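You operate a simulated robot arm through the tools that you are given. There is no shell and no other tool. Be economical: measure what you need, move in short steps, check, and stop when the job is done.

You are at the controls of a simulated two-armed robot. One attempt, no reset.

Task
Put the blue, yellow and green rings in the matching nests and strip No 56 in the tray's pocket.
Fine: each ring in the nest of its own colour; the other rings and strips end where they began.
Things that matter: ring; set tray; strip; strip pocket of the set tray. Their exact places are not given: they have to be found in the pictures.

The check looks at the end state, three seconds after you hand in, the way a careful person would. Anything else that was tipped, shoved, dropped, spilled or broken makes it a failure.

Robot
Two 6-joint arms with two-finger parallel grippers on one trunk, on a base that drives. Base frame: it is fixed to the floor where the robot stands at the start and does not move with it; the origin is under the middle of the robot, x ahead of it, y to its left, z up; the surface under the hand at the start is at about z = 0.91. Lengths are in m, angles in rad, forces in N, time in s.
The left shoulder is at the start at [0.05, 0.17, 1.265], the right one opposite. Each reaches about 1.092 m from its shoulder. Places, roughly: ring [-1, -1.5, 1]; strip pocket of the set tray [0.8, -0.4, 0.9]. Payload 1.57 kg a hand.
Tool frame (each hand has its own): the origin (TCP) lies between the finger pads and is the grasp point; the fingertips stand 0.03 m ahead of it; z points along the fingers, y is the line along which they close. The gripper opens to 0.08 m. The fingers are 0.017 m wide and 0.012 m thick; the gripper's body (0.04 by 0.082 m) begins 0.08 m behind the TCP.
Orientation is told as [roll, pitch, yaw] about the base's x, y, z axes, in that order, counted from this pose: with the fingers straight down and closing along the base's y, the tool's x points along the base's -x, its y along +y and its z along -z.

Tools
- The arms move only by the tool arm_command. It takes "left_commands", "right_commands" or both (then of equal length, played together; a hand with none holds still); each is a list of rows, each a list of 3 entries, a list of its own where there are three numbers: the shift along the tool's x, y, z in units of 400 mm (1.0 is 400 mm), then the turn, a rotation vector about the tool's x, y, z in units of 90 degrees (1.0 is 90 degrees), then the opening, from 0 (shut) to 1 (fully open). In form: [[[x, y, z], [wx, wy, wz], jaw], ...]. A call has 1 to 8 rows; each row is the pose to reach, as a shift and turn from the pose commanded when the call began, along the tool's axes at that moment. A call with a number of a shift or a turn outside -1 to 1 is refused whole. Each row takes 0.2 s and may step no farther than 0.05 m and 0.15 rad from the row before; otherwise, or with a gripper value out of range, the whole call is refused. A pose out of reach is approached as far as the arm can. The call stops where the force on the tool passes 40 N (or 10 N more than at its start, if that is more) or the arm is blocked; 0.2 s more then pass. Each finger travels about 0.045 m/s and halts on what it meets, pressing with about 35 N; the grip force reading is that of the motor and also rises with nothing between the fingers. The clock runs only during rows and for 0.2 s after the last one: add rows that repeat a pose to give the fingers time. The reply holds the time, the measured pose of the TCP, the force on the tool along the base axes, the opening and the grip force, in the units named above and with some noise, with the torque about the TCP (base axes, N m) and any sound that the robot's microphone picked up.
- Cameras (640 x 400 px; columns grow to the right, rows downward): "scene" is now at [0.0259, -0.0227, 1.8234]; the picture's right is [-0.32, -0.95, 0.00], its down [-0.79, 0.27, -0.56] and it looks along [0.53, -0.18, -0.83] (base axes); focal length 279 px, centre (320, 200). "left" rides on the left gripper at [0.072, 0.007, -0.122] in its tool frame; the picture's right is [-0.09, 1.00, 0.00], its down [-0.84, -0.08, -0.54] and it looks along [-0.54, -0.05, 0.84] (tool axes); focal length 238 px, centre (320, 200). "right" rides on the right gripper at [0.072, -0.007, -0.122] in its tool frame; the picture's right is [0.09, 1.00, 0.00], its down [-0.84, 0.08, -0.54] and it looks along [-0.54, 0.05, 0.84] (tool axes); focal length 238 px, centre (320, 200).
- grab_frame(camera): a new picture of that camera. It takes no simulated time.
- move_column(by): slides the trunk up (or, below 0, down) by that many m; the arms and the scene camera ride with it, the base frame stays. It gives what a move gives, with no picture.
- drive_base(legs): drives the robot by 1 to 6 legs, each [ahead, left, turn to the left] in m, m and rad, along the robot's own axes; the way and the turn of a leg run together, so that a leg with both is an arc; at most 1.5 m and 3.142 rad a leg. The arms and the cameras ride along, it lands a little off, and it stops where it bumps. It gives what a move gives.
- aim_head(pan, tilt): turns the head with the scene camera to pan (to the left, within 1.501 rad either way) and tilt (down, from -0.506 to 1.204), counted from straight ahead of the robot. It gives what a move gives.
- locate(camera, pixels): for up to 12 pixels [column, row] of the newest picture of that camera ("zoom" is the newest enlarged one), the place [x, y, z] in the base frame of the surface seen there, good to about 0.003 m. It takes no simulated time.
- zoom(camera, box): a new picture of the part [left, top, right, bottom] of that camera's present view, enlarged. It takes no simulated time.
- sign_off(): hands the job in; it is judged then, once.

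Go step by step. Measure first, check grasps and placings, and put right what went wrong. The budget is 80 turns and 62 pictures, counting those below and the enlarged ones. Unless the task says otherwise, let go and move clear before handing in, and close with one line.

The tools are called after "Emit:" as a command line: name --argument value ..., lists and objects as JSON in quotes. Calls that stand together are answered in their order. arm_command: Moves the arms, as the interface text tells. Its arguments: {"type":"object","properties":{"left_commands":{"type":"array","items":{"type":"array"}},"right_commands":{"type":"array","items":{"type":"array"}}},"required":[]} The other tools are called the same way: move_column (by) slides the trunk up or down; drive_base (legs) drives the base; aim_head (pan, tilt) turns the head that bears the scene camera; grab_frame (camera) takes a picture; locate (camera, pixels) gives the place of the surface under pixels of a picture; zoom (camera, box) takes an enlarged picture of a part of a camera's view; sign_off () hands the job in.

At the start:

```text
time_s: 0.0
left_tcp_pos: [0.7014, 0.0055, 1.1538]
left_orientation: [0.0, 0.001, 0.001]
left_force: [0.1, 1.0, -0.5]
left_wrist_torque: [0.02, -0.01, -0.02]
left_opening: 0.0798
left_gripper_force: 0.1
right_tcp_pos: [0.4919, -0.434, 1.1552]
right_orientation: [-0.001, -0.001, 0.0]
right_force: [-0.3, -0.2, 0.1]
right_wrist_torque: [-0.02, -0.03, 0.0]
right_opening: 0.0799
right_gripper_force: 0.1
trunk travel left (down, up): [-0.88, 0.09]
robot x, y, heading: [0.0015, -0.0019, 0.001]
head pan, tilt: [-0.326, 0.983]
```

scene: 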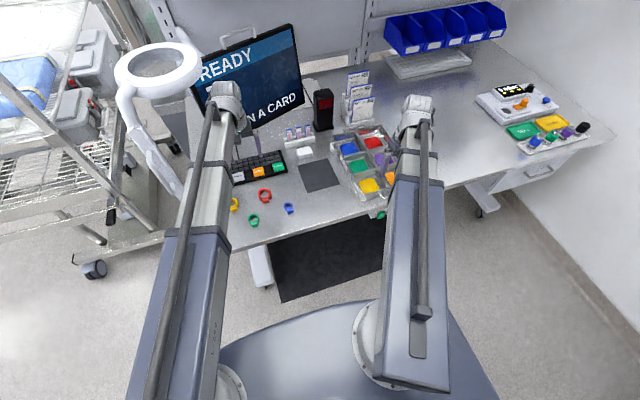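
right: 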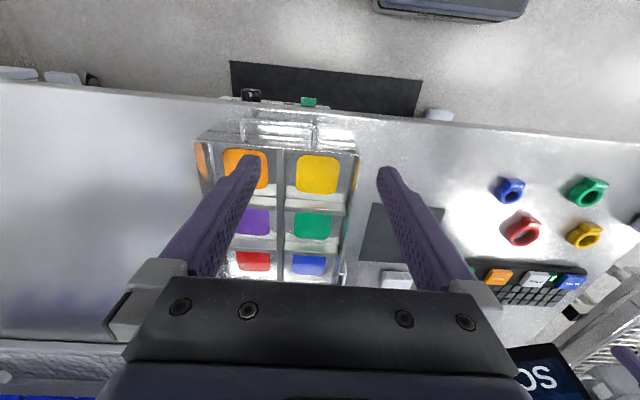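
left: 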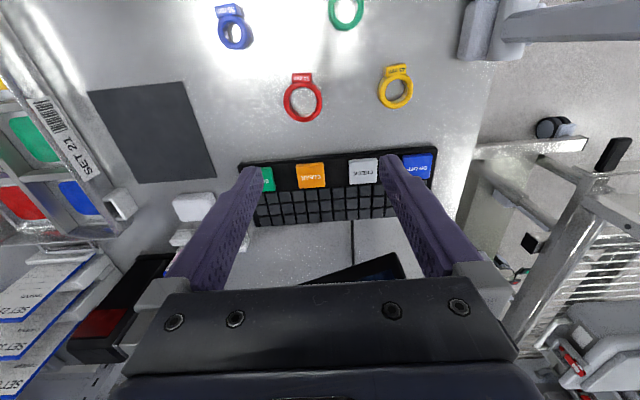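

The pictures show four rings (scene px 235-290, 195-220) and a tray with coloured nests (px 330-400,130-195). I'll enlarge these areas.

Emit:
zoom --camera "scene" --box '[220, 80, 440, 230]'

Emit:
zoom --camera "right" --box '[170, 70, 450, 290]'

Emit:
zoom --camera "scene" --box '[460, 70, 620, 170]'

Emit:
zoom --camera "left" --box '[200, 0, 440, 130]'

```text
2.67 times, centred on (330, 155) of scene
```

zoom: 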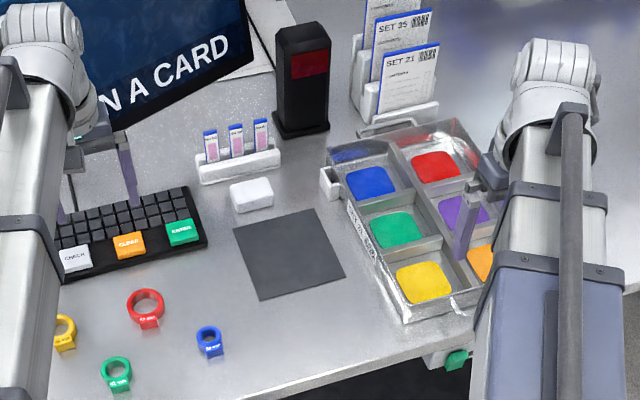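

```text
1.82 times, centred on (310, 180) of right
```

zoom: 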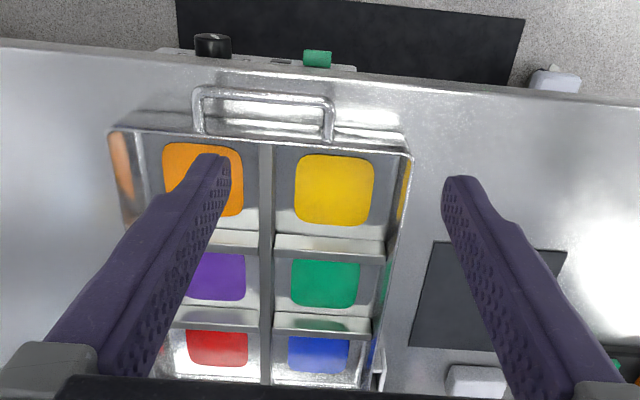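

```text
4.00 times, centred on (540, 120) of scene
```

zoom: 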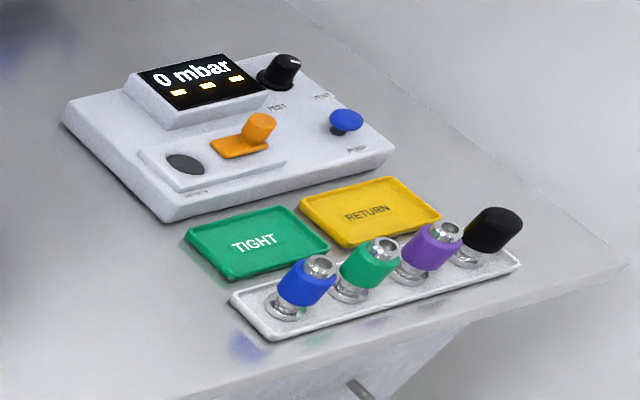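

```text
2.67 times, centred on (320, 65) of left
```

zoom: 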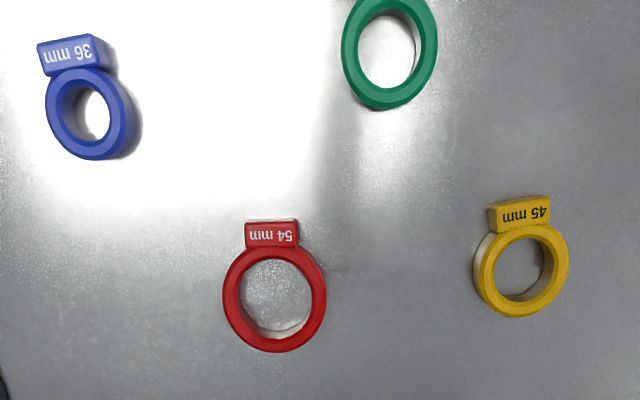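

Rings with tabs sit in front of the keyboard; the strip rack is at zoomed px (235,150). The hint places a ring behind right, so I'll look around there too.

Emit:
aim_head --pan -1.5 --tilt 0.5

Emit:
grab_frame --camera "scene"

Emit:
locate --camera "right" --pixels '[[317, 175], [312, 225], [308, 265], [246, 170], [510, 190], [587, 191], [584, 235], [521, 231], [343, 145], [345, 272]]'

Emit:
locate --camera "left" --pixels '[[233, 34], [229, 10], [397, 93], [394, 70], [345, 8], [303, 101], [301, 78], [120, 205], [193, 208]]'

```text
time_s: 1.4
left_tcp_pos: [0.7018, 0.0056, 1.1549]
left_orientation: [0.001, 0.0, -0.001]
left_force: [0.1, -0.1, 0.5]
left_wrist_torque: [-0.01, -0.01, 0.03]
left_opening: 0.0797
left_gripper_force: 0.1
right_tcp_pos: [0.4926, -0.4347, 1.1539]
right_orientation: [-0.001, 0.0, -0.001]
right_force: [-0.6, -0.2, 0.2]
right_wrist_torque: [0.01, 0.02, -0.02]
right_opening: 0.0799
right_gripper_force: 0.0
trunk travel left (down, up): [-0.88, 0.09]
robot x, y, heading: [0.0007, 0.003, 0.001]
head pan, tilt: [-1.499, 0.499]
```

```text
54 pictures are left
```

scene: 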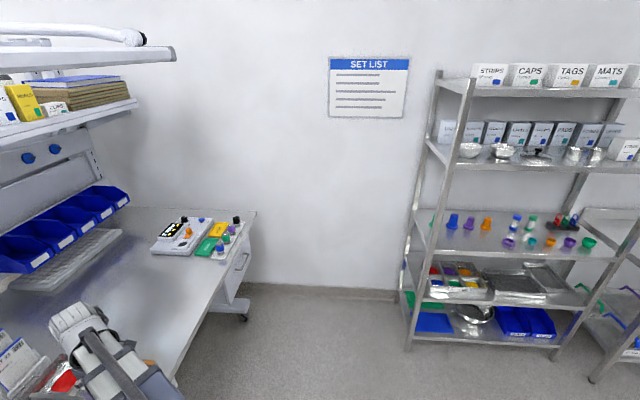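

```text
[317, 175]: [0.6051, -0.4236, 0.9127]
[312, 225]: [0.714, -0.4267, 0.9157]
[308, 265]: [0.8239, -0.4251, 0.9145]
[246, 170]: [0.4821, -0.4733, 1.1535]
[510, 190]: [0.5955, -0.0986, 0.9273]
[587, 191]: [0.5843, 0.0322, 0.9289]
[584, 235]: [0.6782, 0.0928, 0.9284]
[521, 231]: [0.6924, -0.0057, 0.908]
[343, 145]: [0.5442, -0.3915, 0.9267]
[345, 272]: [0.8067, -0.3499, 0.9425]
```

```text
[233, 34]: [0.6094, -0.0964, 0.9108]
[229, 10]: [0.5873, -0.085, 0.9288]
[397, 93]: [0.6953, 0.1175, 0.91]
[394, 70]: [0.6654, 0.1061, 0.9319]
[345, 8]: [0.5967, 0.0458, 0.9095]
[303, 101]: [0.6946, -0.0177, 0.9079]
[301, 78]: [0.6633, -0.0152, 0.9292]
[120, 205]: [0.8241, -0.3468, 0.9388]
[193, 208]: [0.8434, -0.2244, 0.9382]
```

A set list hangs on the wall and a shelf at right holds small coloured things. I'll enlarge both.

Emit:
zoom --camera "scene" --box '[400, 190, 640, 340]'

Emit:
zoom --camera "scene" --box '[320, 50, 416, 124]'

Emit:
zoom --camera "scene" --box '[430, 50, 640, 170]'

```text
2.67 times, centred on (520, 265) of scene
```

zoom: 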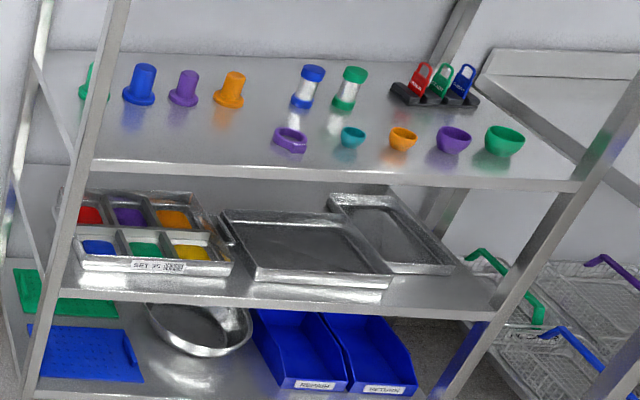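

```text
5.41 times, centred on (368, 87) of scene
```

zoom: 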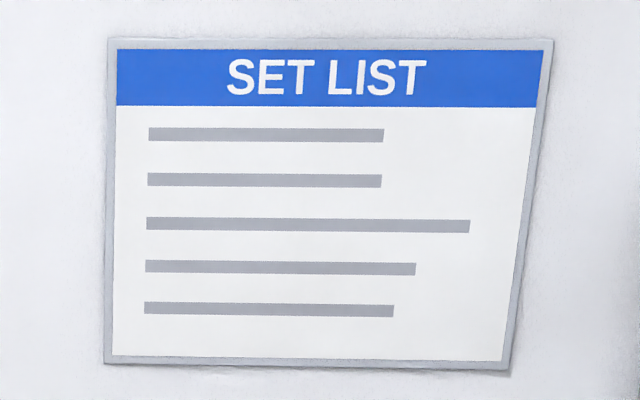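

```text
3.05 times, centred on (535, 110) of scene
```

zoom: 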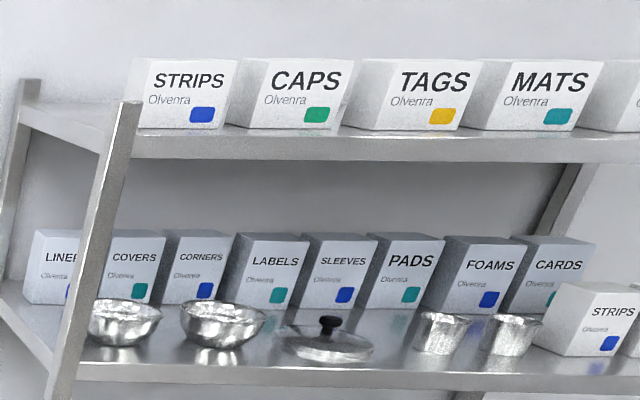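

The shelf holds only a purple ring, so the needed rings are those on the table. I'll swing the left arm back and out of the way, and the right hand over toward the rings to look closely.

Emit:
arm_command --left_commands '[[[0.08, 0.08, 0], [0, 0, 0], 1], [[0.16, 0.16, 0], [0, 0, 0], 1], [[0.24, 0.24, 0], [0, 0, 0], 1], [[0.32, 0.32, 0], [0, 0, 0], 1], [[0.4, 0.4, 0], [0, 0, 0], 1], [[0.48, 0.48, 0], [0, 0, 0], 1], [[0.56, 0.56, 0], [0, 0, 0], 1], [[0.62, 0.64, 0], [0, 0, 0], 1]]' --right_commands '[[[0, 0.11, 0], [0, 0, 0], 1], [[0, 0.22, 0], [0, 0, 0], 1], [[0, 0.33, 0], [0, 0, 0], 1], [[0, 0.44, 0], [0, 0, 0], 1], [[0, 0.55, 0], [0, 0, 0], 1], [[0, 0.66, 0], [0, 0, 0], 1], [[0, 0.77, 0], [0, 0, 0], 1], [[0, 0.88, 0], [0, 0, 0], 1]]'

Emit:
aim_head --pan -0.4 --tilt 0.9

Emit:
grab_frame --camera "right"

Emit:
grab_frame --camera "scene"

```text
time_s: 3.2
left_tcp_pos: [0.4523, 0.2641, 1.1534]
left_orientation: [-0.002, -0.001, 0.0]
left_force: [0.2, -0.4, 0.0]
left_wrist_torque: [0.0, 0.0, -0.01]
left_opening: 0.0801
left_gripper_force: 0.1
left hand out of reach, approached as far as the arm can: row 6
right_tcp_pos: [0.4899, -0.0787, 1.1547]
right_orientation: [-0.002, 0.0, 0.001]
right_force: [-0.5, -0.3, -0.2]
right_wrist_torque: [-0.03, 0.02, 0.0]
right_opening: 0.0799
right_gripper_force: 0.1
trunk travel left (down, up): [-0.88, 0.09]
robot x, y, heading: [0.0004, -0.0027, 0.002]
head pan, tilt: [-1.499, 0.499]
```

```text
time_s: 4.5
left_tcp_pos: [0.4535, 0.2626, 1.1555]
left_orientation: [-0.001, -0.001, 0.0]
left_force: [0.5, 1.0, 0.1]
left_wrist_torque: [0.01, 0.0, 0.03]
left_opening: 0.0803
left_gripper_force: 0.1
right_tcp_pos: [0.4908, -0.0807, 1.1546]
right_orientation: [0.001, 0.0, 0.0]
right_force: [-0.1, -0.2, -0.2]
right_wrist_torque: [0.01, -0.03, 0.01]
right_opening: 0.0799
right_gripper_force: 0.0
trunk travel left (down, up): [-0.88, 0.09]
robot x, y, heading: [-0.0001, -0.0011, 0.004]
head pan, tilt: [-0.4, 0.901]
```

```text
50 pictures are left
```

right: 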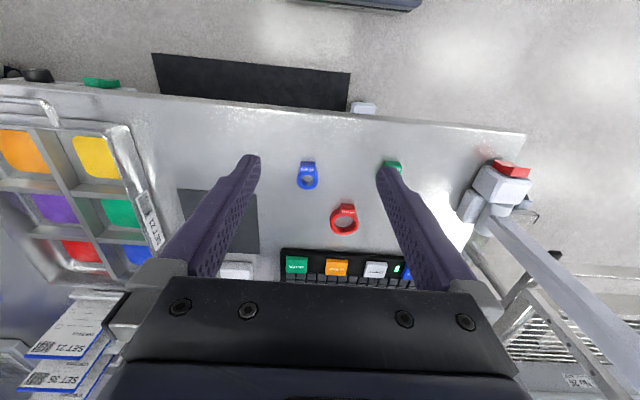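

```text
49 pictures are left
```

scene: 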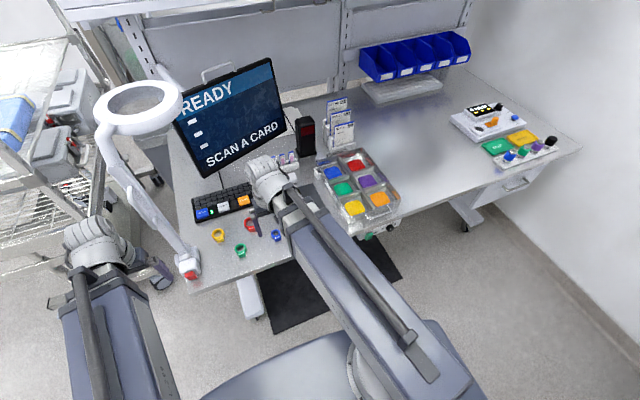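

The views are clear now: blue ring at right px (308,175), green (392,165, behind finger), red (344,220). I'll enlarge the tray and rack in the scene and the rings in the wrist view.

Emit:
zoom --camera "scene" --box '[305, 140, 415, 240]'

Emit:
zoom --camera "scene" --box '[190, 200, 310, 270]'

Emit:
zoom --camera "right" --box '[270, 140, 430, 250]'

```text
4.00 times, centred on (360, 190) of scene
```

zoom: 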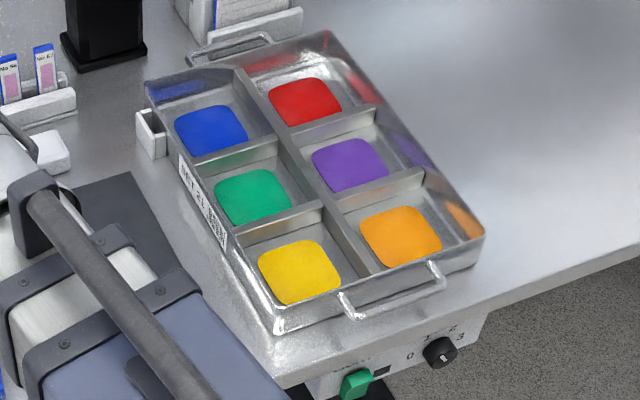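

```text
5.33 times, centred on (250, 235) of scene
```

zoom: 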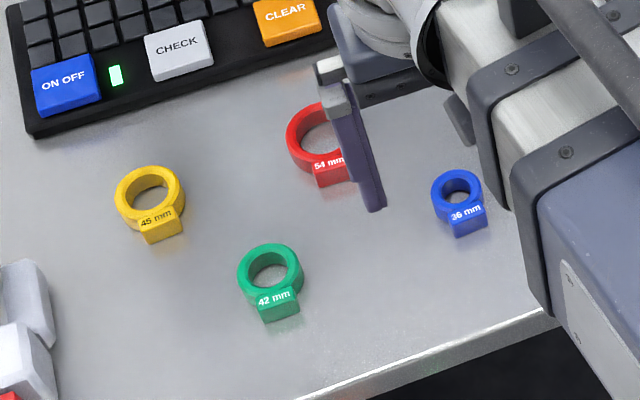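

```text
3.64 times, centred on (350, 195) of right
```

zoom: 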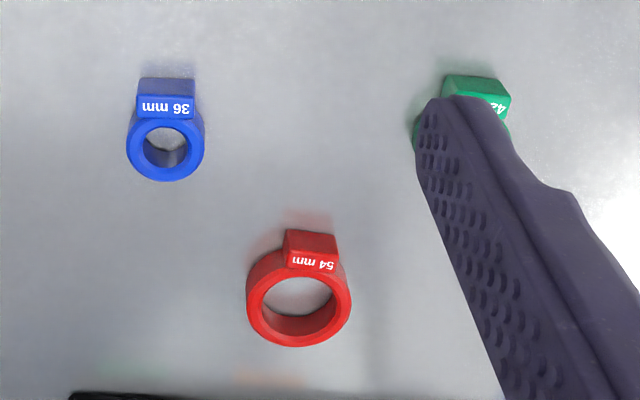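

The pocket is the small white box on the tray's left side (zoom px 150,130). Now measuring the ring and tab points.

Emit:
locate --camera "zoom" --pixels '[[131, 140], [200, 140], [165, 178], [165, 120], [143, 104], [189, 104], [143, 84], [190, 84], [165, 145], [450, 84], [505, 84]]'

Emit:
locate --camera "scene" --pixels '[[334, 210], [217, 236], [219, 242], [241, 249], [241, 256], [239, 251], [276, 234], [277, 241]]'

```text
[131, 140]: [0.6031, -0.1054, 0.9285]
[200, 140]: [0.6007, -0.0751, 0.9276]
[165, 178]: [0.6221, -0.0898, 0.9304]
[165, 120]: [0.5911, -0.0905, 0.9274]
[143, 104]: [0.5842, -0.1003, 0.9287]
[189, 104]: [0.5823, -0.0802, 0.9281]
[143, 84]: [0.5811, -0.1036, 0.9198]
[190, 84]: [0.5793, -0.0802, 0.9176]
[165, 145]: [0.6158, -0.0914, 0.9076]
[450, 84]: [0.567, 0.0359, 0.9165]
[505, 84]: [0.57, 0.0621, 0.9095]
```

```text
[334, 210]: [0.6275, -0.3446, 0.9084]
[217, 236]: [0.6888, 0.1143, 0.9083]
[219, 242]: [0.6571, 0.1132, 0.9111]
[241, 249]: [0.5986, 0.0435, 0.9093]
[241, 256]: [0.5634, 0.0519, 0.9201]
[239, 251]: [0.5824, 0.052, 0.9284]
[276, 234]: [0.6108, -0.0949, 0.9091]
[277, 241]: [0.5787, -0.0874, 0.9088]
```

Blue ring: centre ≈(0.604,-0.090), OD ≈34 mm, top 0.928. Now measuring the tray's nests, dividers, and pocket in an enlarged scene view.

Emit:
zoom --camera "scene" --box '[305, 140, 415, 240]'

Emit:
locate --camera "zoom" --pixels '[[300, 272], [252, 198], [212, 130], [278, 218], [245, 150], [236, 238], [330, 250], [315, 205], [153, 112], [138, 115], [166, 118], [150, 135]]'

Emit:
locate --camera "zoom" --pixels '[[259, 275], [341, 270], [295, 241], [305, 304], [215, 195], [291, 196], [175, 130], [247, 130], [208, 106], [215, 156], [145, 80], [278, 330]]'

```text
4.00 times, centred on (360, 190) of scene
```

zoom: 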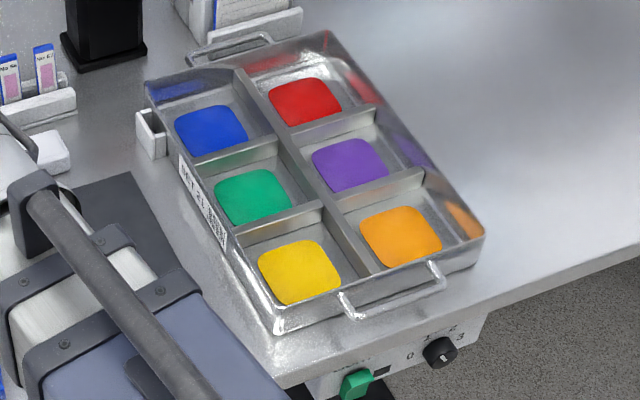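

```text
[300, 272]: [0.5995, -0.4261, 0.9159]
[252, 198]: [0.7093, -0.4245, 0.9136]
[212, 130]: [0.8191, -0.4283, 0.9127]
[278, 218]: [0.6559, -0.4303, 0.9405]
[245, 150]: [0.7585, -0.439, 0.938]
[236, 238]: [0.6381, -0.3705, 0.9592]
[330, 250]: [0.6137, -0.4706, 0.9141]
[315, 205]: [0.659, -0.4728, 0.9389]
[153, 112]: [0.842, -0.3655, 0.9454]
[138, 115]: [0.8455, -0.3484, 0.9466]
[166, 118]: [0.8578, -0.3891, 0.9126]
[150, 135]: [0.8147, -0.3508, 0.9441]
```

```text
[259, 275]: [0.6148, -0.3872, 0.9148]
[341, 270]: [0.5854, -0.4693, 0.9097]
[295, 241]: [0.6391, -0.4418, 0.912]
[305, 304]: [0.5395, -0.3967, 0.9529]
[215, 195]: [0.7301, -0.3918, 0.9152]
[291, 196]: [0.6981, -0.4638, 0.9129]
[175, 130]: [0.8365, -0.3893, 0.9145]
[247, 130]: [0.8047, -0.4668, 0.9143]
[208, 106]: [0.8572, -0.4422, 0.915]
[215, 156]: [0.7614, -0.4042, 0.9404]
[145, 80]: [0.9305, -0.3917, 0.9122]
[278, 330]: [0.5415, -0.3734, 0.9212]
```

Nest centres are yellow (0.604,-0.425), green (0.714,-0.425), blue (0.823,-0.425), compartments ~0.10 wide, so I'll open only a little inside. First I hover over the blue ring.

Emit:
arm_command --right_commands '[[[-0.057, -0.005, 0.08], [0, 0, 0], 0.8], [[-0.114, -0.01, 0.16], [0, 0, 0], 0.8], [[-0.171, -0.015, 0.24], [0, 0, 0], 0.8], [[-0.228, -0.02, 0.32], [0, 0, 0], 0.8], [[-0.284, -0.024, 0.4], [0, 0, 0], 0.8]]'

Emit:
grab_frame --camera "right"

```text
time_s: 5.7
left_tcp_pos: [0.4532, 0.2619, 1.1562]
left_orientation: [0.001, 0.001, -0.003]
left_force: [0.8, 0.0, 0.1]
left_wrist_torque: [-0.01, -0.01, 0.0]
left_opening: 0.08
left_gripper_force: 0.0
right_tcp_pos: [0.6069, -0.0898, 1.1547]
right_orientation: [0.0, 0.0, 0.002]
right_force: [0.8, 0.8, -0.3]
right_wrist_torque: [-0.02, 0.04, -0.01]
right_opening: 0.0642
right_gripper_force: 0.0
right hand out of reach, approached as far as the arm can: row 1, 2, 3, 4, 5
trunk travel left (down, up): [-0.88, 0.09]
robot x, y, heading: [-0.0013, 0.0006, 0.001]
head pan, tilt: [-0.4, 0.901]
```

```text
44 pictures are left
```

right: 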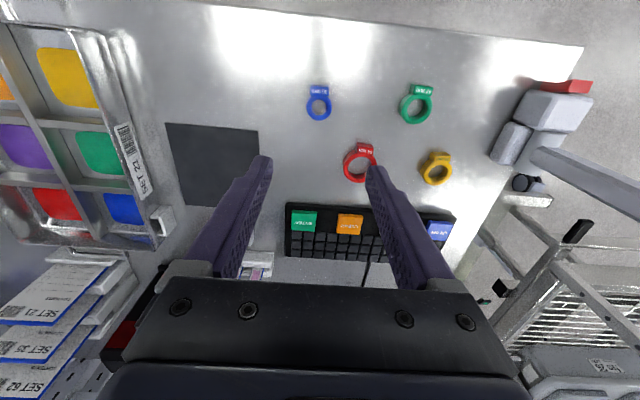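

The hand won't go below z≈1.15 at this trunk height, so the trunk must come down. I'll check what is near the left hand first (lamp base px 188,270).

Emit:
locate --camera "scene" --pixels '[[190, 275], [160, 210], [135, 165], [110, 130], [192, 293], [90, 240], [70, 305], [150, 88], [178, 240]]'

Emit:
arm_command --left_commands '[[[0, 0, -0.1], [0, 0, 0], 1], [[0, 0, -0.2], [0, 0, 0], 1], [[0, 0, -0.3], [0, 0, 0], 1]]'

```text
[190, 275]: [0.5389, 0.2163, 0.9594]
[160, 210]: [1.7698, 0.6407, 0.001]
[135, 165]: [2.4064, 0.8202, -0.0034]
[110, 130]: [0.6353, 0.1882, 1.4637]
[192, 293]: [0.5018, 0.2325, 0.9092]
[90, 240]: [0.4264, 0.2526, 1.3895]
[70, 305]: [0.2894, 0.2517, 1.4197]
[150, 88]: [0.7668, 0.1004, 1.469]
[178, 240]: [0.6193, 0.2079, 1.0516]
```

```text
time_s: 6.5
left_tcp_pos: [0.4532, 0.2626, 1.1557]
left_orientation: [0.001, 0.0, 0.0]
left_force: [-0.1, -0.3, -0.7]
left_wrist_torque: [-0.02, -0.01, -0.03]
left_opening: 0.0799
left_gripper_force: 0.0
left hand out of reach, approached as far as the arm can: row 1, 2, 3
right_tcp_pos: [0.6056, -0.0898, 1.1552]
right_orientation: [0.0, -0.001, 0.0]
right_force: [1.0, 0.4, 0.5]
right_wrist_torque: [0.02, -0.01, -0.02]
right_opening: 0.0639
right_gripper_force: 0.1
trunk travel left (down, up): [-0.88, 0.09]
robot x, y, heading: [0.0015, 0.0006, 0.002]
head pan, tilt: [-0.4, 0.901]
```

Neither hand moves in z: height seems to come from the trunk alone. I'll pull the left hand further back, clear of the table edge (x≈0.50) and lamp clamp (0.54,0.22), and confirm the right holds its height.

Emit:
arm_command --left_commands '[[[0.08, 0.06, 0], [0, 0, 0], 1], [[0.16, 0.12, 0], [0, 0, 0], 1], [[0.24, 0.18, 0], [0, 0, 0], 1]]'

Emit:
move_column --by -0.05

```text
time_s: 7.3
left_tcp_pos: [0.4081, 0.3651, 1.1542]
left_orientation: [-0.002, 0.001, 0.0]
left_force: [0.8, -0.4, 0.5]
left_wrist_torque: [0.01, 0.0, 0.03]
left_opening: 0.0799
left_gripper_force: 0.0
left hand out of reach, approached as far as the arm can: row 1, 2, 3
right_tcp_pos: [0.6051, -0.0888, 1.1552]
right_orientation: [0.001, 0.001, 0.001]
right_force: [-0.1, 0.0, 0.7]
right_wrist_torque: [-0.01, 0.0, -0.01]
right_opening: 0.0643
right_gripper_force: 0.1
trunk travel left (down, up): [-0.88, 0.09]
robot x, y, heading: [-0.0013, 0.0012, 0.003]
head pan, tilt: [-0.4, 0.901]
```

```text
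time_s: 8.2
left_tcp_pos: [0.4086, 0.3647, 1.1045]
left_orientation: [0.0, 0.002, 0.0]
left_force: [1.1, 0.5, -0.6]
left_wrist_torque: [0.02, 0.0, -0.01]
left_opening: 0.0799
left_gripper_force: 0.0
right_tcp_pos: [0.6064, -0.0906, 1.1046]
right_orientation: [0.0, 0.001, 0.0]
right_force: [0.2, -0.3, 0.2]
right_wrist_torque: [0.04, 0.01, -0.01]
right_opening: 0.0641
right_gripper_force: 0.0
trunk travel left (down, up): [-0.83, 0.14]
robot x, y, heading: [-0.0025, 0.0007, -0.004]
head pan, tilt: [-0.4, 0.901]
```

The trunk works and the hands follow. Lowering more, then checking the blue ring's alignment.

Emit:
move_column --by -0.1

Emit:
grab_frame --camera "right"

Emit:
grab_frame --camera "scene"

```text
time_s: 9.6
left_tcp_pos: [0.4093, 0.3641, 1.0045]
left_orientation: [0.0, 0.001, 0.001]
left_force: [-0.2, -0.3, -0.3]
left_wrist_torque: [-0.02, 0.03, 0.01]
left_opening: 0.08
left_gripper_force: 0.0
right_tcp_pos: [0.6055, -0.0901, 1.0056]
right_orientation: [-0.001, 0.0, 0.0]
right_force: [-0.8, 0.0, 0.5]
right_wrist_torque: [0.01, -0.01, -0.04]
right_opening: 0.0642
right_gripper_force: 0.1
trunk travel left (down, up): [-0.73, 0.24]
robot x, y, heading: [-0.0001, -0.0013, 0.004]
head pan, tilt: [-0.4, 0.901]
```

```text
43 pictures are left
```

right: 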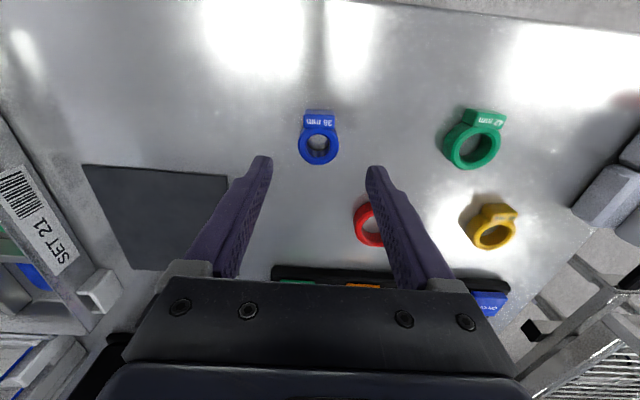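

```text
42 pictures are left
```

scene: 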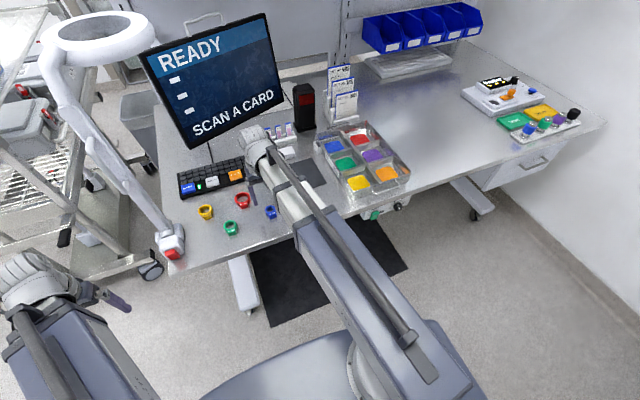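

Blue ring sits at (318,143) between the finger lines. I measure its rim once more from here, and also green, yellow ones.

Emit:
zoom --camera "right" --box '[280, 95, 540, 255]'

Emit:
locate --camera "right" --pixels '[[301, 140], [337, 140], [319, 162], [319, 131], [446, 152], [496, 150], [470, 166], [476, 127], [470, 236], [512, 231], [493, 247], [490, 219]]'

```text
2.46 times, centred on (410, 175) of right
```

zoom: 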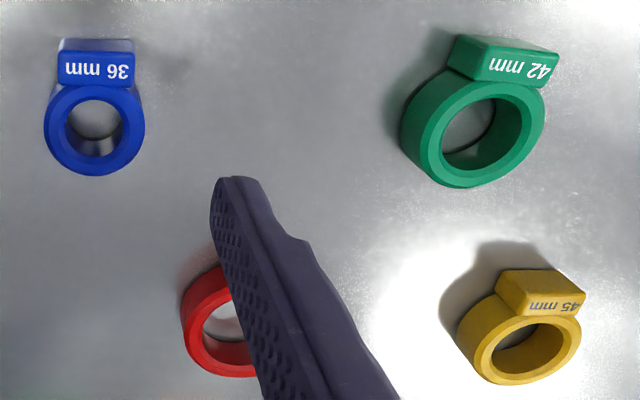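

```text
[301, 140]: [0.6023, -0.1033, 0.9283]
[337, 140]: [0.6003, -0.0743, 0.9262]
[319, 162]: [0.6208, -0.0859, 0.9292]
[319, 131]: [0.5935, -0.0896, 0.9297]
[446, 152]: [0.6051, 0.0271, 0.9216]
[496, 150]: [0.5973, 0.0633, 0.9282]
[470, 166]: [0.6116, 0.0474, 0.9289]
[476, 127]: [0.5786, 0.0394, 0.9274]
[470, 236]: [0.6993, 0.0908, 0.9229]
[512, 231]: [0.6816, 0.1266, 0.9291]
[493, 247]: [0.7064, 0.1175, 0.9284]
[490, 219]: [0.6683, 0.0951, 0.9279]
```

Blue centre ≈(0.604,-0.089) matches the hand. Lowering to TCP 0.942 and closing.

Emit:
move_column --by -0.063

Emit:
arm_command --right_commands '[[[0, 0, 0], [0, 0, 0], 0.3], [[0, 0, 0], [0, 0, 0], 0.3], [[0, 0, 0], [0, 0, 0], 0.3], [[0, 0, 0], [0, 0, 0], 0.3]]'

Emit:
grab_frame --camera "right"

```text
time_s: 10.6
left_tcp_pos: [0.4073, 0.3657, 0.9427]
left_orientation: [0.0, 0.002, 0.0]
left_force: [-0.6, 0.5, 0.6]
left_wrist_torque: [0.03, 0.0, -0.02]
left_opening: 0.0802
left_gripper_force: 0.0
right_tcp_pos: [0.6048, -0.0886, 0.941]
right_orientation: [-0.002, 0.001, 0.0]
right_force: [-0.6, 0.6, -1.2]
right_wrist_torque: [-0.01, 0.0, 0.0]
right_opening: 0.064
right_gripper_force: 0.1
trunk travel left (down, up): [-0.667, 0.303]
robot x, y, heading: [0.0007, 0.0005, 0.002]
head pan, tilt: [-0.4, 0.901]
```

```text
time_s: 11.6
left_tcp_pos: [0.4083, 0.3646, 0.9417]
left_orientation: [-0.001, 0.003, 0.001]
left_force: [0.4, 0.0, 0.5]
left_wrist_torque: [-0.01, 0.02, 0.01]
left_opening: 0.0801
left_gripper_force: 0.0
right_tcp_pos: [0.6056, -0.0891, 0.942]
right_orientation: [0.0, 0.001, -0.001]
right_force: [-0.9, -0.2, 2.5]
right_wrist_torque: [-0.02, -0.04, 0.02]
right_opening: 0.0341
right_gripper_force: 34.2
trunk travel left (down, up): [-0.667, 0.303]
robot x, y, heading: [-0.0018, 0.0014, 0.002]
head pan, tilt: [-0.4, 0.901]
```

```text
40 pictures are left
```

right: 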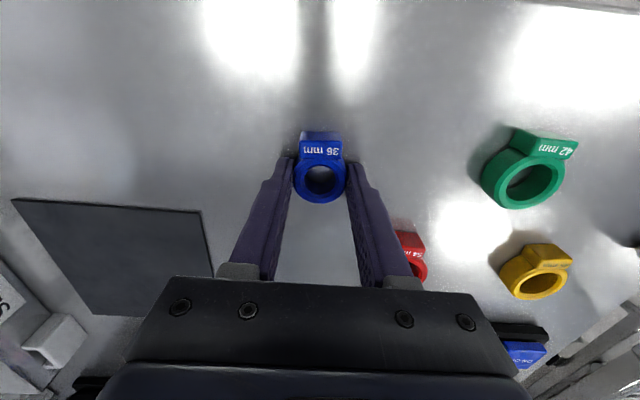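

Blue is held (34 mm, 34 N). Lifting and carrying it to above the tray along y.

Emit:
move_column --by 0.09

Emit:
arm_command --right_commands '[[[0, -0.105, 0], [0, 0, 0], 0.3], [[0, -0.21, 0], [0, 0, 0], 0.3], [[0, -0.315, 0], [0, 0, 0], 0.3], [[0, -0.42, 0], [0, 0, 0], 0.3], [[0, -0.525, 0], [0, 0, 0], 0.3], [[0, -0.63, 0], [0, 0, 0], 0.3], [[0, -0.735, 0], [0, 0, 0], 0.3], [[0, -0.84, 0], [0, 0, 0], 0.3]]'

Emit:
grab_frame --camera "scene"

Emit:
grab_frame --camera "right"

```text
time_s: 12.8
left_tcp_pos: [0.4076, 0.3649, 1.0308]
left_orientation: [0.001, 0.003, 0.001]
left_force: [-0.6, 0.4, -0.2]
left_wrist_torque: [0.02, 0.01, -0.04]
left_opening: 0.08
left_gripper_force: 0.1
right_tcp_pos: [0.6045, -0.0906, 1.0326]
right_orientation: [0.001, 0.001, 0.0]
right_force: [-0.5, -0.4, -0.4]
right_wrist_torque: [0.0, -0.04, -0.02]
right_opening: 0.0342
right_gripper_force: 34.8
trunk travel left (down, up): [-0.757, 0.213]
robot x, y, heading: [-0.0002, -0.0047, 0.001]
head pan, tilt: [-0.4, 0.901]
```

```text
time_s: 14.6
left_tcp_pos: [0.4085, 0.3629, 1.0329]
left_orientation: [0.0, -0.001, 0.0]
left_force: [1.1, -0.4, -0.4]
left_wrist_torque: [0.03, 0.02, 0.03]
left_opening: 0.0801
left_gripper_force: 0.0
right_tcp_pos: [0.6065, -0.4256, 1.0307]
right_orientation: [0.0, -0.001, 0.001]
right_force: [0.5, -0.2, -0.2]
right_wrist_torque: [0.0, 0.02, -0.01]
right_opening: 0.0341
right_gripper_force: 34.8
trunk travel left (down, up): [-0.757, 0.213]
robot x, y, heading: [-0.0002, 0.0007, -0.006]
head pan, tilt: [-0.4, 0.901]
```

```text
39 pictures are left
```

scene: 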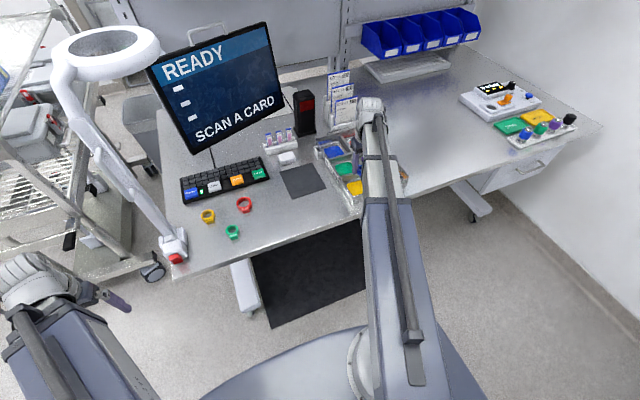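

```text
38 pictures are left
```

right: 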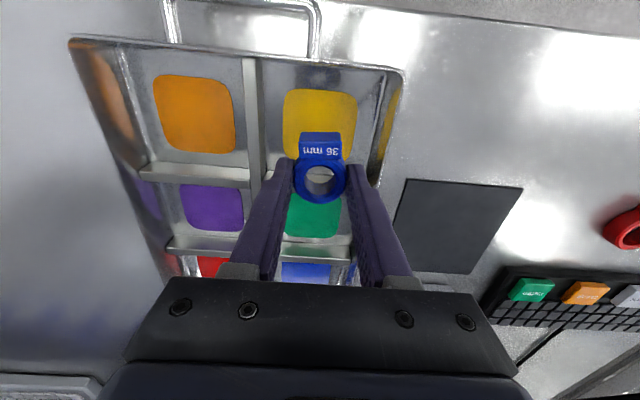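

Ring still held over the tray. Before moving ahead to the blue nest I check how near the card stand (scene px 343,105) is and inspect the strip rack (px 282,135).

Emit:
locate --camera "scene" --pixels '[[350, 122], [346, 108], [340, 80], [305, 95], [333, 125], [286, 160]]'

Emit:
zoom --camera "scene" --box '[255, 70, 365, 170]'

Emit:
locate --camera "right" --pixels '[[320, 120], [316, 215], [305, 270], [322, 172]]'

```text
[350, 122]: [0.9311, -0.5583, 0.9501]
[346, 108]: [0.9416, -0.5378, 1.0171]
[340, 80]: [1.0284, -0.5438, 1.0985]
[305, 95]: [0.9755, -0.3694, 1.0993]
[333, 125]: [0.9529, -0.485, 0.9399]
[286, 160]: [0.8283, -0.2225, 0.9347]
```

```text
4.00 times, centred on (310, 120) of scene
```

zoom: 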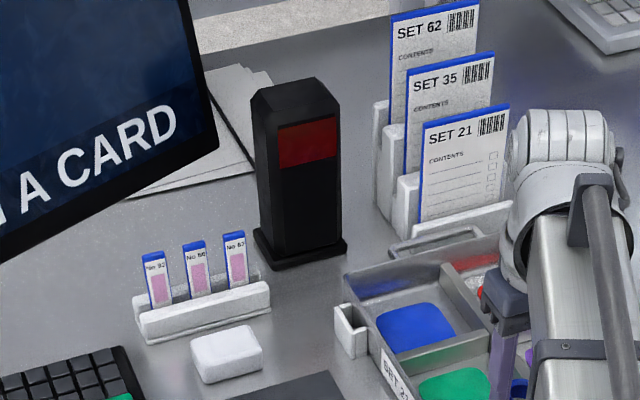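

```text
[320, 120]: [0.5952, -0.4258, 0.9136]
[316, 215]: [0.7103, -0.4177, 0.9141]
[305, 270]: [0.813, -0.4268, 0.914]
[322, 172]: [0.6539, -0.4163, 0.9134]
```

Card stand and scanner begin at x≈0.93, leaving clearance. Moving ahead to the blue nest (0.823,-0.425).

Emit:
arm_command --right_commands '[[[-0.1, 0, 0], [0, 0, 0], 0.3], [[-0.2, 0, 0], [0, 0, 0], 0.3], [[-0.3, 0, 0], [0, 0, 0], 0.3], [[-0.4, 0, 0], [0, 0, 0], 0.3], [[-0.5, 0, 0], [0, 0, 0], 0.3], [[-0.54, 0, 0], [0, 0, 0], 0.3]]'

Emit:
grab_frame --camera "right"

```text
time_s: 16.0
left_tcp_pos: [0.4081, 0.3649, 1.0322]
left_orientation: [-0.001, 0.002, 0.001]
left_force: [0.7, 0.3, 0.4]
left_wrist_torque: [-0.01, 0.02, 0.01]
left_opening: 0.08
left_gripper_force: 0.0
right_tcp_pos: [0.8228, -0.4255, 1.0314]
right_orientation: [0.0, -0.001, 0.0]
right_force: [-0.1, -0.3, -0.2]
right_wrist_torque: [0.01, 0.03, -0.02]
right_opening: 0.0341
right_gripper_force: 34.5
trunk travel left (down, up): [-0.757, 0.213]
robot x, y, heading: [0.0018, 0.0007, 0.002]
head pan, tilt: [-0.4, 0.901]
```

```text
36 pictures are left
```

right: 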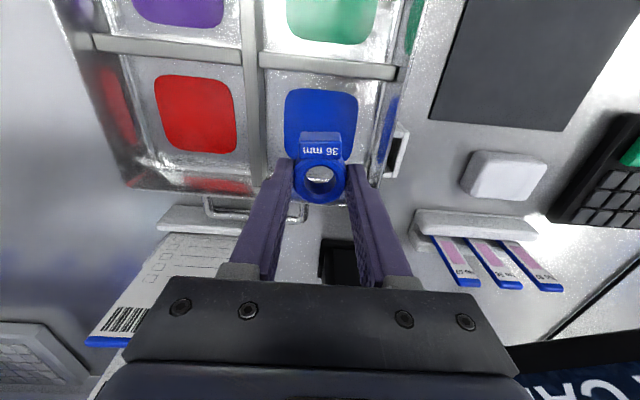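

Aligned over the blue nest. Lowering 0.082, then a small opening.

Emit:
move_column --by -0.082

Emit:
arm_command --right_commands '[[[0, 0, 0], [0, 0, 0], 0.6], [[0, 0, 0], [0, 0, 0], 0.6], [[0, 0, 0], [0, 0, 0], 0.6]]'

Emit:
grab_frame --camera "right"

```text
time_s: 17.2
left_tcp_pos: [0.4084, 0.3651, 0.9499]
left_orientation: [0.001, 0.002, -0.001]
left_force: [0.0, 0.4, 0.3]
left_wrist_torque: [0.02, 0.0, 0.03]
left_opening: 0.0798
left_gripper_force: 0.1
right_tcp_pos: [0.8233, -0.4261, 0.9504]
right_orientation: [0.0, 0.0, 0.001]
right_force: [-0.4, -0.5, -1.1]
right_wrist_torque: [-0.01, -0.02, -0.02]
right_opening: 0.0339
right_gripper_force: 35.0
trunk travel left (down, up): [-0.675, 0.295]
robot x, y, heading: [-0.0004, 0.0001, 0.002]
head pan, tilt: [-0.4, 0.901]
```

```text
time_s: 18.0
left_tcp_pos: [0.4086, 0.3635, 0.949]
left_orientation: [0.001, 0.001, 0.0]
left_force: [-0.2, 0.5, -0.1]
left_wrist_torque: [0.01, -0.01, 0.01]
left_opening: 0.0799
left_gripper_force: 0.0
right_tcp_pos: [0.8225, -0.4267, 0.9487]
right_orientation: [0.0, -0.001, 0.001]
right_force: [-0.2, 0.0, -0.5]
right_wrist_torque: [0.02, -0.01, -0.01]
right_opening: 0.0481
right_gripper_force: 0.2
trunk travel left (down, up): [-0.675, 0.295]
robot x, y, heading: [-0.0015, -0.0022, -0.002]
head pan, tilt: [-0.4, 0.901]
```

```text
35 pictures are left
```

right: 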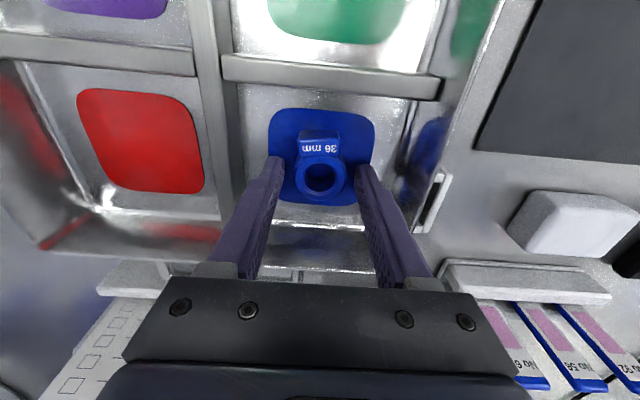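

Blue lies flat in its nest. Raising and moving back toward the green ring.

Emit:
move_column --by 0.085

Emit:
arm_command --right_commands '[[[0.114, 0, 0], [0, 0, 0], 0.8], [[0.228, 0, 0], [0, 0, 0], 0.8], [[0.342, 0, 0], [0, 0, 0], 0.8], [[0.456, 0, 0], [0, 0, 0], 0.8], [[0.57, 0, 0], [0, 0, 0], 0.8], [[0.57, 0.11, 0], [0, 0, 0], 0.8], [[0.57, 0.22, 0], [0, 0, 0], 0.8], [[0.57, 0.33, 0], [0, 0, 0], 0.8]]'

Emit:
arm_command --right_commands '[[[0, 0.106, 0], [0, 0, 0], 0.8], [[0, 0.212, 0], [0, 0, 0], 0.8], [[0, 0.318, 0], [0, 0, 0], 0.8], [[0, 0.424, 0], [0, 0, 0], 0.8], [[0, 0.53, 0], [0, 0, 0], 0.8], [[0, 0.636, 0], [0, 0, 0], 0.8], [[0, 0.742, 0], [0, 0, 0], 0.8], [[0, 0.848, 0], [0, 0, 0], 0.8]]'

Emit:
grab_frame --camera "right"

```text
time_s: 19.2
left_tcp_pos: [0.4079, 0.3646, 1.0354]
left_orientation: [-0.001, 0.001, -0.001]
left_force: [-0.5, 0.0, 0.2]
left_wrist_torque: [0.03, 0.0, 0.02]
left_opening: 0.0796
left_gripper_force: 0.1
right_tcp_pos: [0.8229, -0.4264, 1.0353]
right_orientation: [0.001, 0.0, 0.001]
right_force: [0.3, -0.4, -0.7]
right_wrist_torque: [0.01, -0.01, 0.0]
right_opening: 0.0481
right_gripper_force: 0.0
trunk travel left (down, up): [-0.76, 0.21]
robot x, y, heading: [-0.0023, -0.0021, 0.002]
head pan, tilt: [-0.4, 0.901]
```

```text
time_s: 21.0
left_tcp_pos: [0.4086, 0.3639, 1.0347]
left_orientation: [-0.002, 0.001, -0.001]
left_force: [0.0, -0.6, -0.1]
left_wrist_torque: [0.03, 0.02, 0.01]
left_opening: 0.0799
left_gripper_force: 0.0
right_tcp_pos: [0.5927, -0.2899, 1.0345]
right_orientation: [0.0, -0.002, 0.0]
right_force: [0.7, 0.0, 0.0]
right_wrist_torque: [0.01, -0.01, 0.0]
right_opening: 0.0641
right_gripper_force: 0.0
trunk travel left (down, up): [-0.76, 0.21]
robot x, y, heading: [0.0017, 0.0003, -0.002]
head pan, tilt: [-0.4, 0.901]
```

```text
time_s: 22.8
left_tcp_pos: [0.4086, 0.3646, 1.0359]
left_orientation: [-0.002, 0.002, -0.001]
left_force: [-0.8, -0.8, -0.8]
left_wrist_torque: [-0.02, -0.04, 0.0]
left_opening: 0.0799
left_gripper_force: 0.0
right_tcp_pos: [0.5951, 0.0444, 1.0341]
right_orientation: [0.001, 0.0, -0.003]
right_force: [-0.2, 0.7, 0.0]
right_wrist_torque: [0.0, -0.03, -0.01]
right_opening: 0.0641
right_gripper_force: 0.1
trunk travel left (down, up): [-0.76, 0.21]
robot x, y, heading: [0.0038, -0.0012, 0.005]
head pan, tilt: [-0.4, 0.901]
```

```text
34 pictures are left
```

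right: 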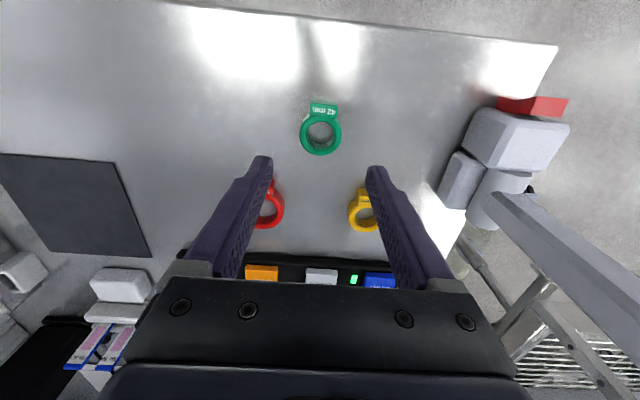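

Green ring at (320,132) is centred between the fingers. Quick rim check.

Emit:
locate --camera "right" --pixels '[[302, 134], [339, 134], [319, 153], [312, 120], [350, 209], [379, 209], [362, 230], [363, 190], [357, 197], [373, 198]]'

```text
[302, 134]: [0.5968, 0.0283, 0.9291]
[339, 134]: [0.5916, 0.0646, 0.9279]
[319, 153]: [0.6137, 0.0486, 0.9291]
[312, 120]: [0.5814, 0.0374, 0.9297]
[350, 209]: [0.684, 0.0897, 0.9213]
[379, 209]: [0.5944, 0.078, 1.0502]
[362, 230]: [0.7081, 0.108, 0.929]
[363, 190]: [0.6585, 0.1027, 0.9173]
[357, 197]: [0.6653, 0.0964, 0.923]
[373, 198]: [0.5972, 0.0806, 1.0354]
```

Green centre ≈(0.594,0.046). Nudging 2 mm, lowering, and gripping.

Emit:
arm_command --right_commands '[[[0.001, 0.005, 0], [0, 0, 0], 0.8]]'

Emit:
move_column --by -0.093

Emit:
arm_command --right_commands '[[[0, 0, 0], [0, 0, 0], 0.35], [[0, 0, 0], [0, 0, 0], 0.35], [[0, 0, 0], [0, 0, 0], 0.35], [[0, 0, 0], [0, 0, 0], 0.35]]'

Emit:
move_column --by 0.09

Emit:
grab_frame --camera "right"

```text
time_s: 23.2
left_tcp_pos: [0.4079, 0.3655, 1.0346]
left_orientation: [-0.002, 0.002, 0.0]
left_force: [-0.4, 0.5, 0.7]
left_wrist_torque: [0.0, 0.0, -0.01]
left_opening: 0.0802
left_gripper_force: 0.0
right_tcp_pos: [0.5945, 0.0463, 1.0356]
right_orientation: [0.001, 0.001, 0.0]
right_force: [-0.3, -0.2, -0.2]
right_wrist_torque: [-0.03, -0.01, -0.01]
right_opening: 0.0639
right_gripper_force: 0.1
trunk travel left (down, up): [-0.76, 0.21]
robot x, y, heading: [-0.0035, -0.0022, -0.0]
head pan, tilt: [-0.4, 0.901]
```

```text
time_s: 24.5
left_tcp_pos: [0.4078, 0.3643, 0.9419]
left_orientation: [-0.001, 0.002, -0.001]
left_force: [0.1, 0.0, 0.3]
left_wrist_torque: [0.01, 0.01, 0.0]
left_opening: 0.08
left_gripper_force: 0.0
right_tcp_pos: [0.5936, 0.0453, 0.9428]
right_orientation: [-0.002, -0.001, 0.001]
right_force: [0.0, 0.3, -0.9]
right_wrist_torque: [0.0, -0.02, 0.01]
right_opening: 0.0641
right_gripper_force: 0.0
trunk travel left (down, up): [-0.667, 0.303]
robot x, y, heading: [0.0011, 0.0043, 0.003]
head pan, tilt: [-0.4, 0.901]
```

```text
time_s: 25.5
left_tcp_pos: [0.4078, 0.3648, 0.9411]
left_orientation: [0.0, 0.001, -0.001]
left_force: [0.2, -1.1, -0.4]
left_wrist_torque: [0.01, 0.01, -0.02]
left_opening: 0.0801
left_gripper_force: 0.0
right_tcp_pos: [0.594, 0.0459, 0.9429]
right_orientation: [0.0, 0.0, -0.001]
right_force: [1.1, 0.3, 0.5]
right_wrist_torque: [-0.02, 0.02, 0.02]
right_opening: 0.0402
right_gripper_force: 34.4
trunk travel left (down, up): [-0.667, 0.303]
robot x, y, heading: [0.0022, 0.002, -0.0]
head pan, tilt: [-0.4, 0.901]
```

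```text
time_s: 26.7
left_tcp_pos: [0.4082, 0.3652, 1.0319]
left_orientation: [0.0, 0.002, -0.001]
left_force: [0.0, 0.8, 0.2]
left_wrist_torque: [0.02, 0.04, 0.02]
left_opening: 0.08
left_gripper_force: 0.1
right_tcp_pos: [0.5947, 0.0466, 1.0313]
right_orientation: [0.0, 0.0, -0.001]
right_force: [0.7, 0.0, 0.9]
right_wrist_torque: [-0.02, 0.04, 0.04]
right_opening: 0.04
right_gripper_force: 35.1
trunk travel left (down, up): [-0.757, 0.213]
robot x, y, heading: [0.0006, 0.0016, -0.005]
head pan, tilt: [-0.4, 0.901]
```

```text
33 pictures are left
```

right: 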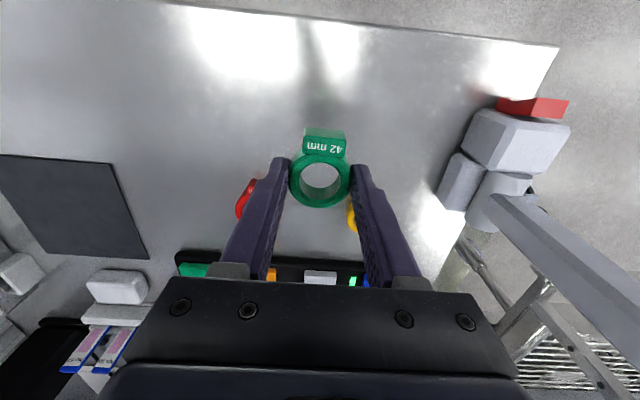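

Green held (40 mm). Carrying it to above its nest (0.715,-0.425).

Emit:
arm_command --right_commands '[[[0, -0.11, 0], [0, 0, 0], 0.35], [[0, -0.22, 0], [0, 0, 0], 0.35], [[0, -0.33, 0], [0, 0, 0], 0.35], [[0, -0.44, 0], [0, 0, 0], 0.35], [[0, -0.55, 0], [0, 0, 0], 0.35], [[0, -0.66, 0], [0, 0, 0], 0.35], [[0, -0.77, 0], [0, 0, 0], 0.35], [[0, -0.88, 0], [0, 0, 0], 0.35]]'

Emit:
arm_command --right_commands '[[[0, -0.1, 0], [0, 0, 0], 0.35], [[0, -0.2, 0], [0, 0, 0], 0.35], [[0, -0.299, 0], [0, 0, 0], 0.35], [[-0.1, -0.299, 0], [0, 0, 0], 0.35], [[-0.2, -0.299, 0], [0, 0, 0], 0.35], [[-0.302, -0.299, 0], [0, 0, 0], 0.35]]'

Emit:
grab_frame --camera "right"

```text
time_s: 28.5
left_tcp_pos: [0.4087, 0.3636, 1.0328]
left_orientation: [-0.001, 0.002, -0.001]
left_force: [1.0, 1.0, 0.3]
left_wrist_torque: [0.0, -0.03, -0.03]
left_opening: 0.0799
left_gripper_force: 0.1
right_tcp_pos: [0.5948, -0.3056, 1.0315]
right_orientation: [0.0, 0.001, 0.0]
right_force: [-0.6, -0.3, -0.4]
right_wrist_torque: [0.05, 0.02, -0.03]
right_opening: 0.0402
right_gripper_force: 35.2
trunk travel left (down, up): [-0.757, 0.213]
robot x, y, heading: [0.0012, -0.0011, 0.0]
head pan, tilt: [-0.4, 0.901]
```

```text
time_s: 29.9
left_tcp_pos: [0.4092, 0.3652, 1.0315]
left_orientation: [0.001, 0.002, 0.001]
left_force: [0.0, 0.5, 0.6]
left_wrist_torque: [0.01, 0.0, 0.0]
left_opening: 0.0798
left_gripper_force: 0.1
right_tcp_pos: [0.718, -0.4241, 1.0313]
right_orientation: [0.001, 0.0, 0.001]
right_force: [-0.4, 0.4, 0.0]
right_wrist_torque: [0.0, -0.04, 0.01]
right_opening: 0.0403
right_gripper_force: 35.5
trunk travel left (down, up): [-0.757, 0.213]
robot x, y, heading: [-0.001, -0.0013, 0.0]
head pan, tilt: [-0.4, 0.901]
```

```text
32 pictures are left
```

right: 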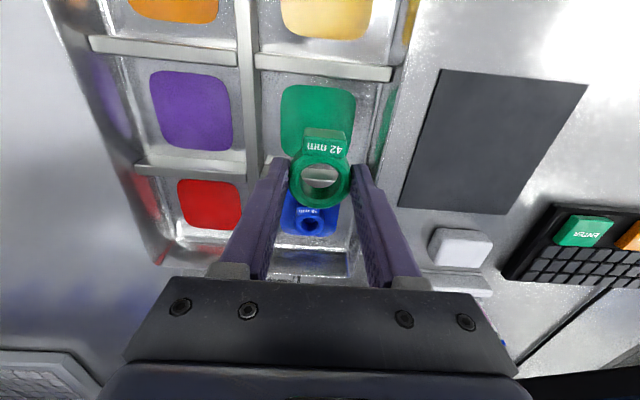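

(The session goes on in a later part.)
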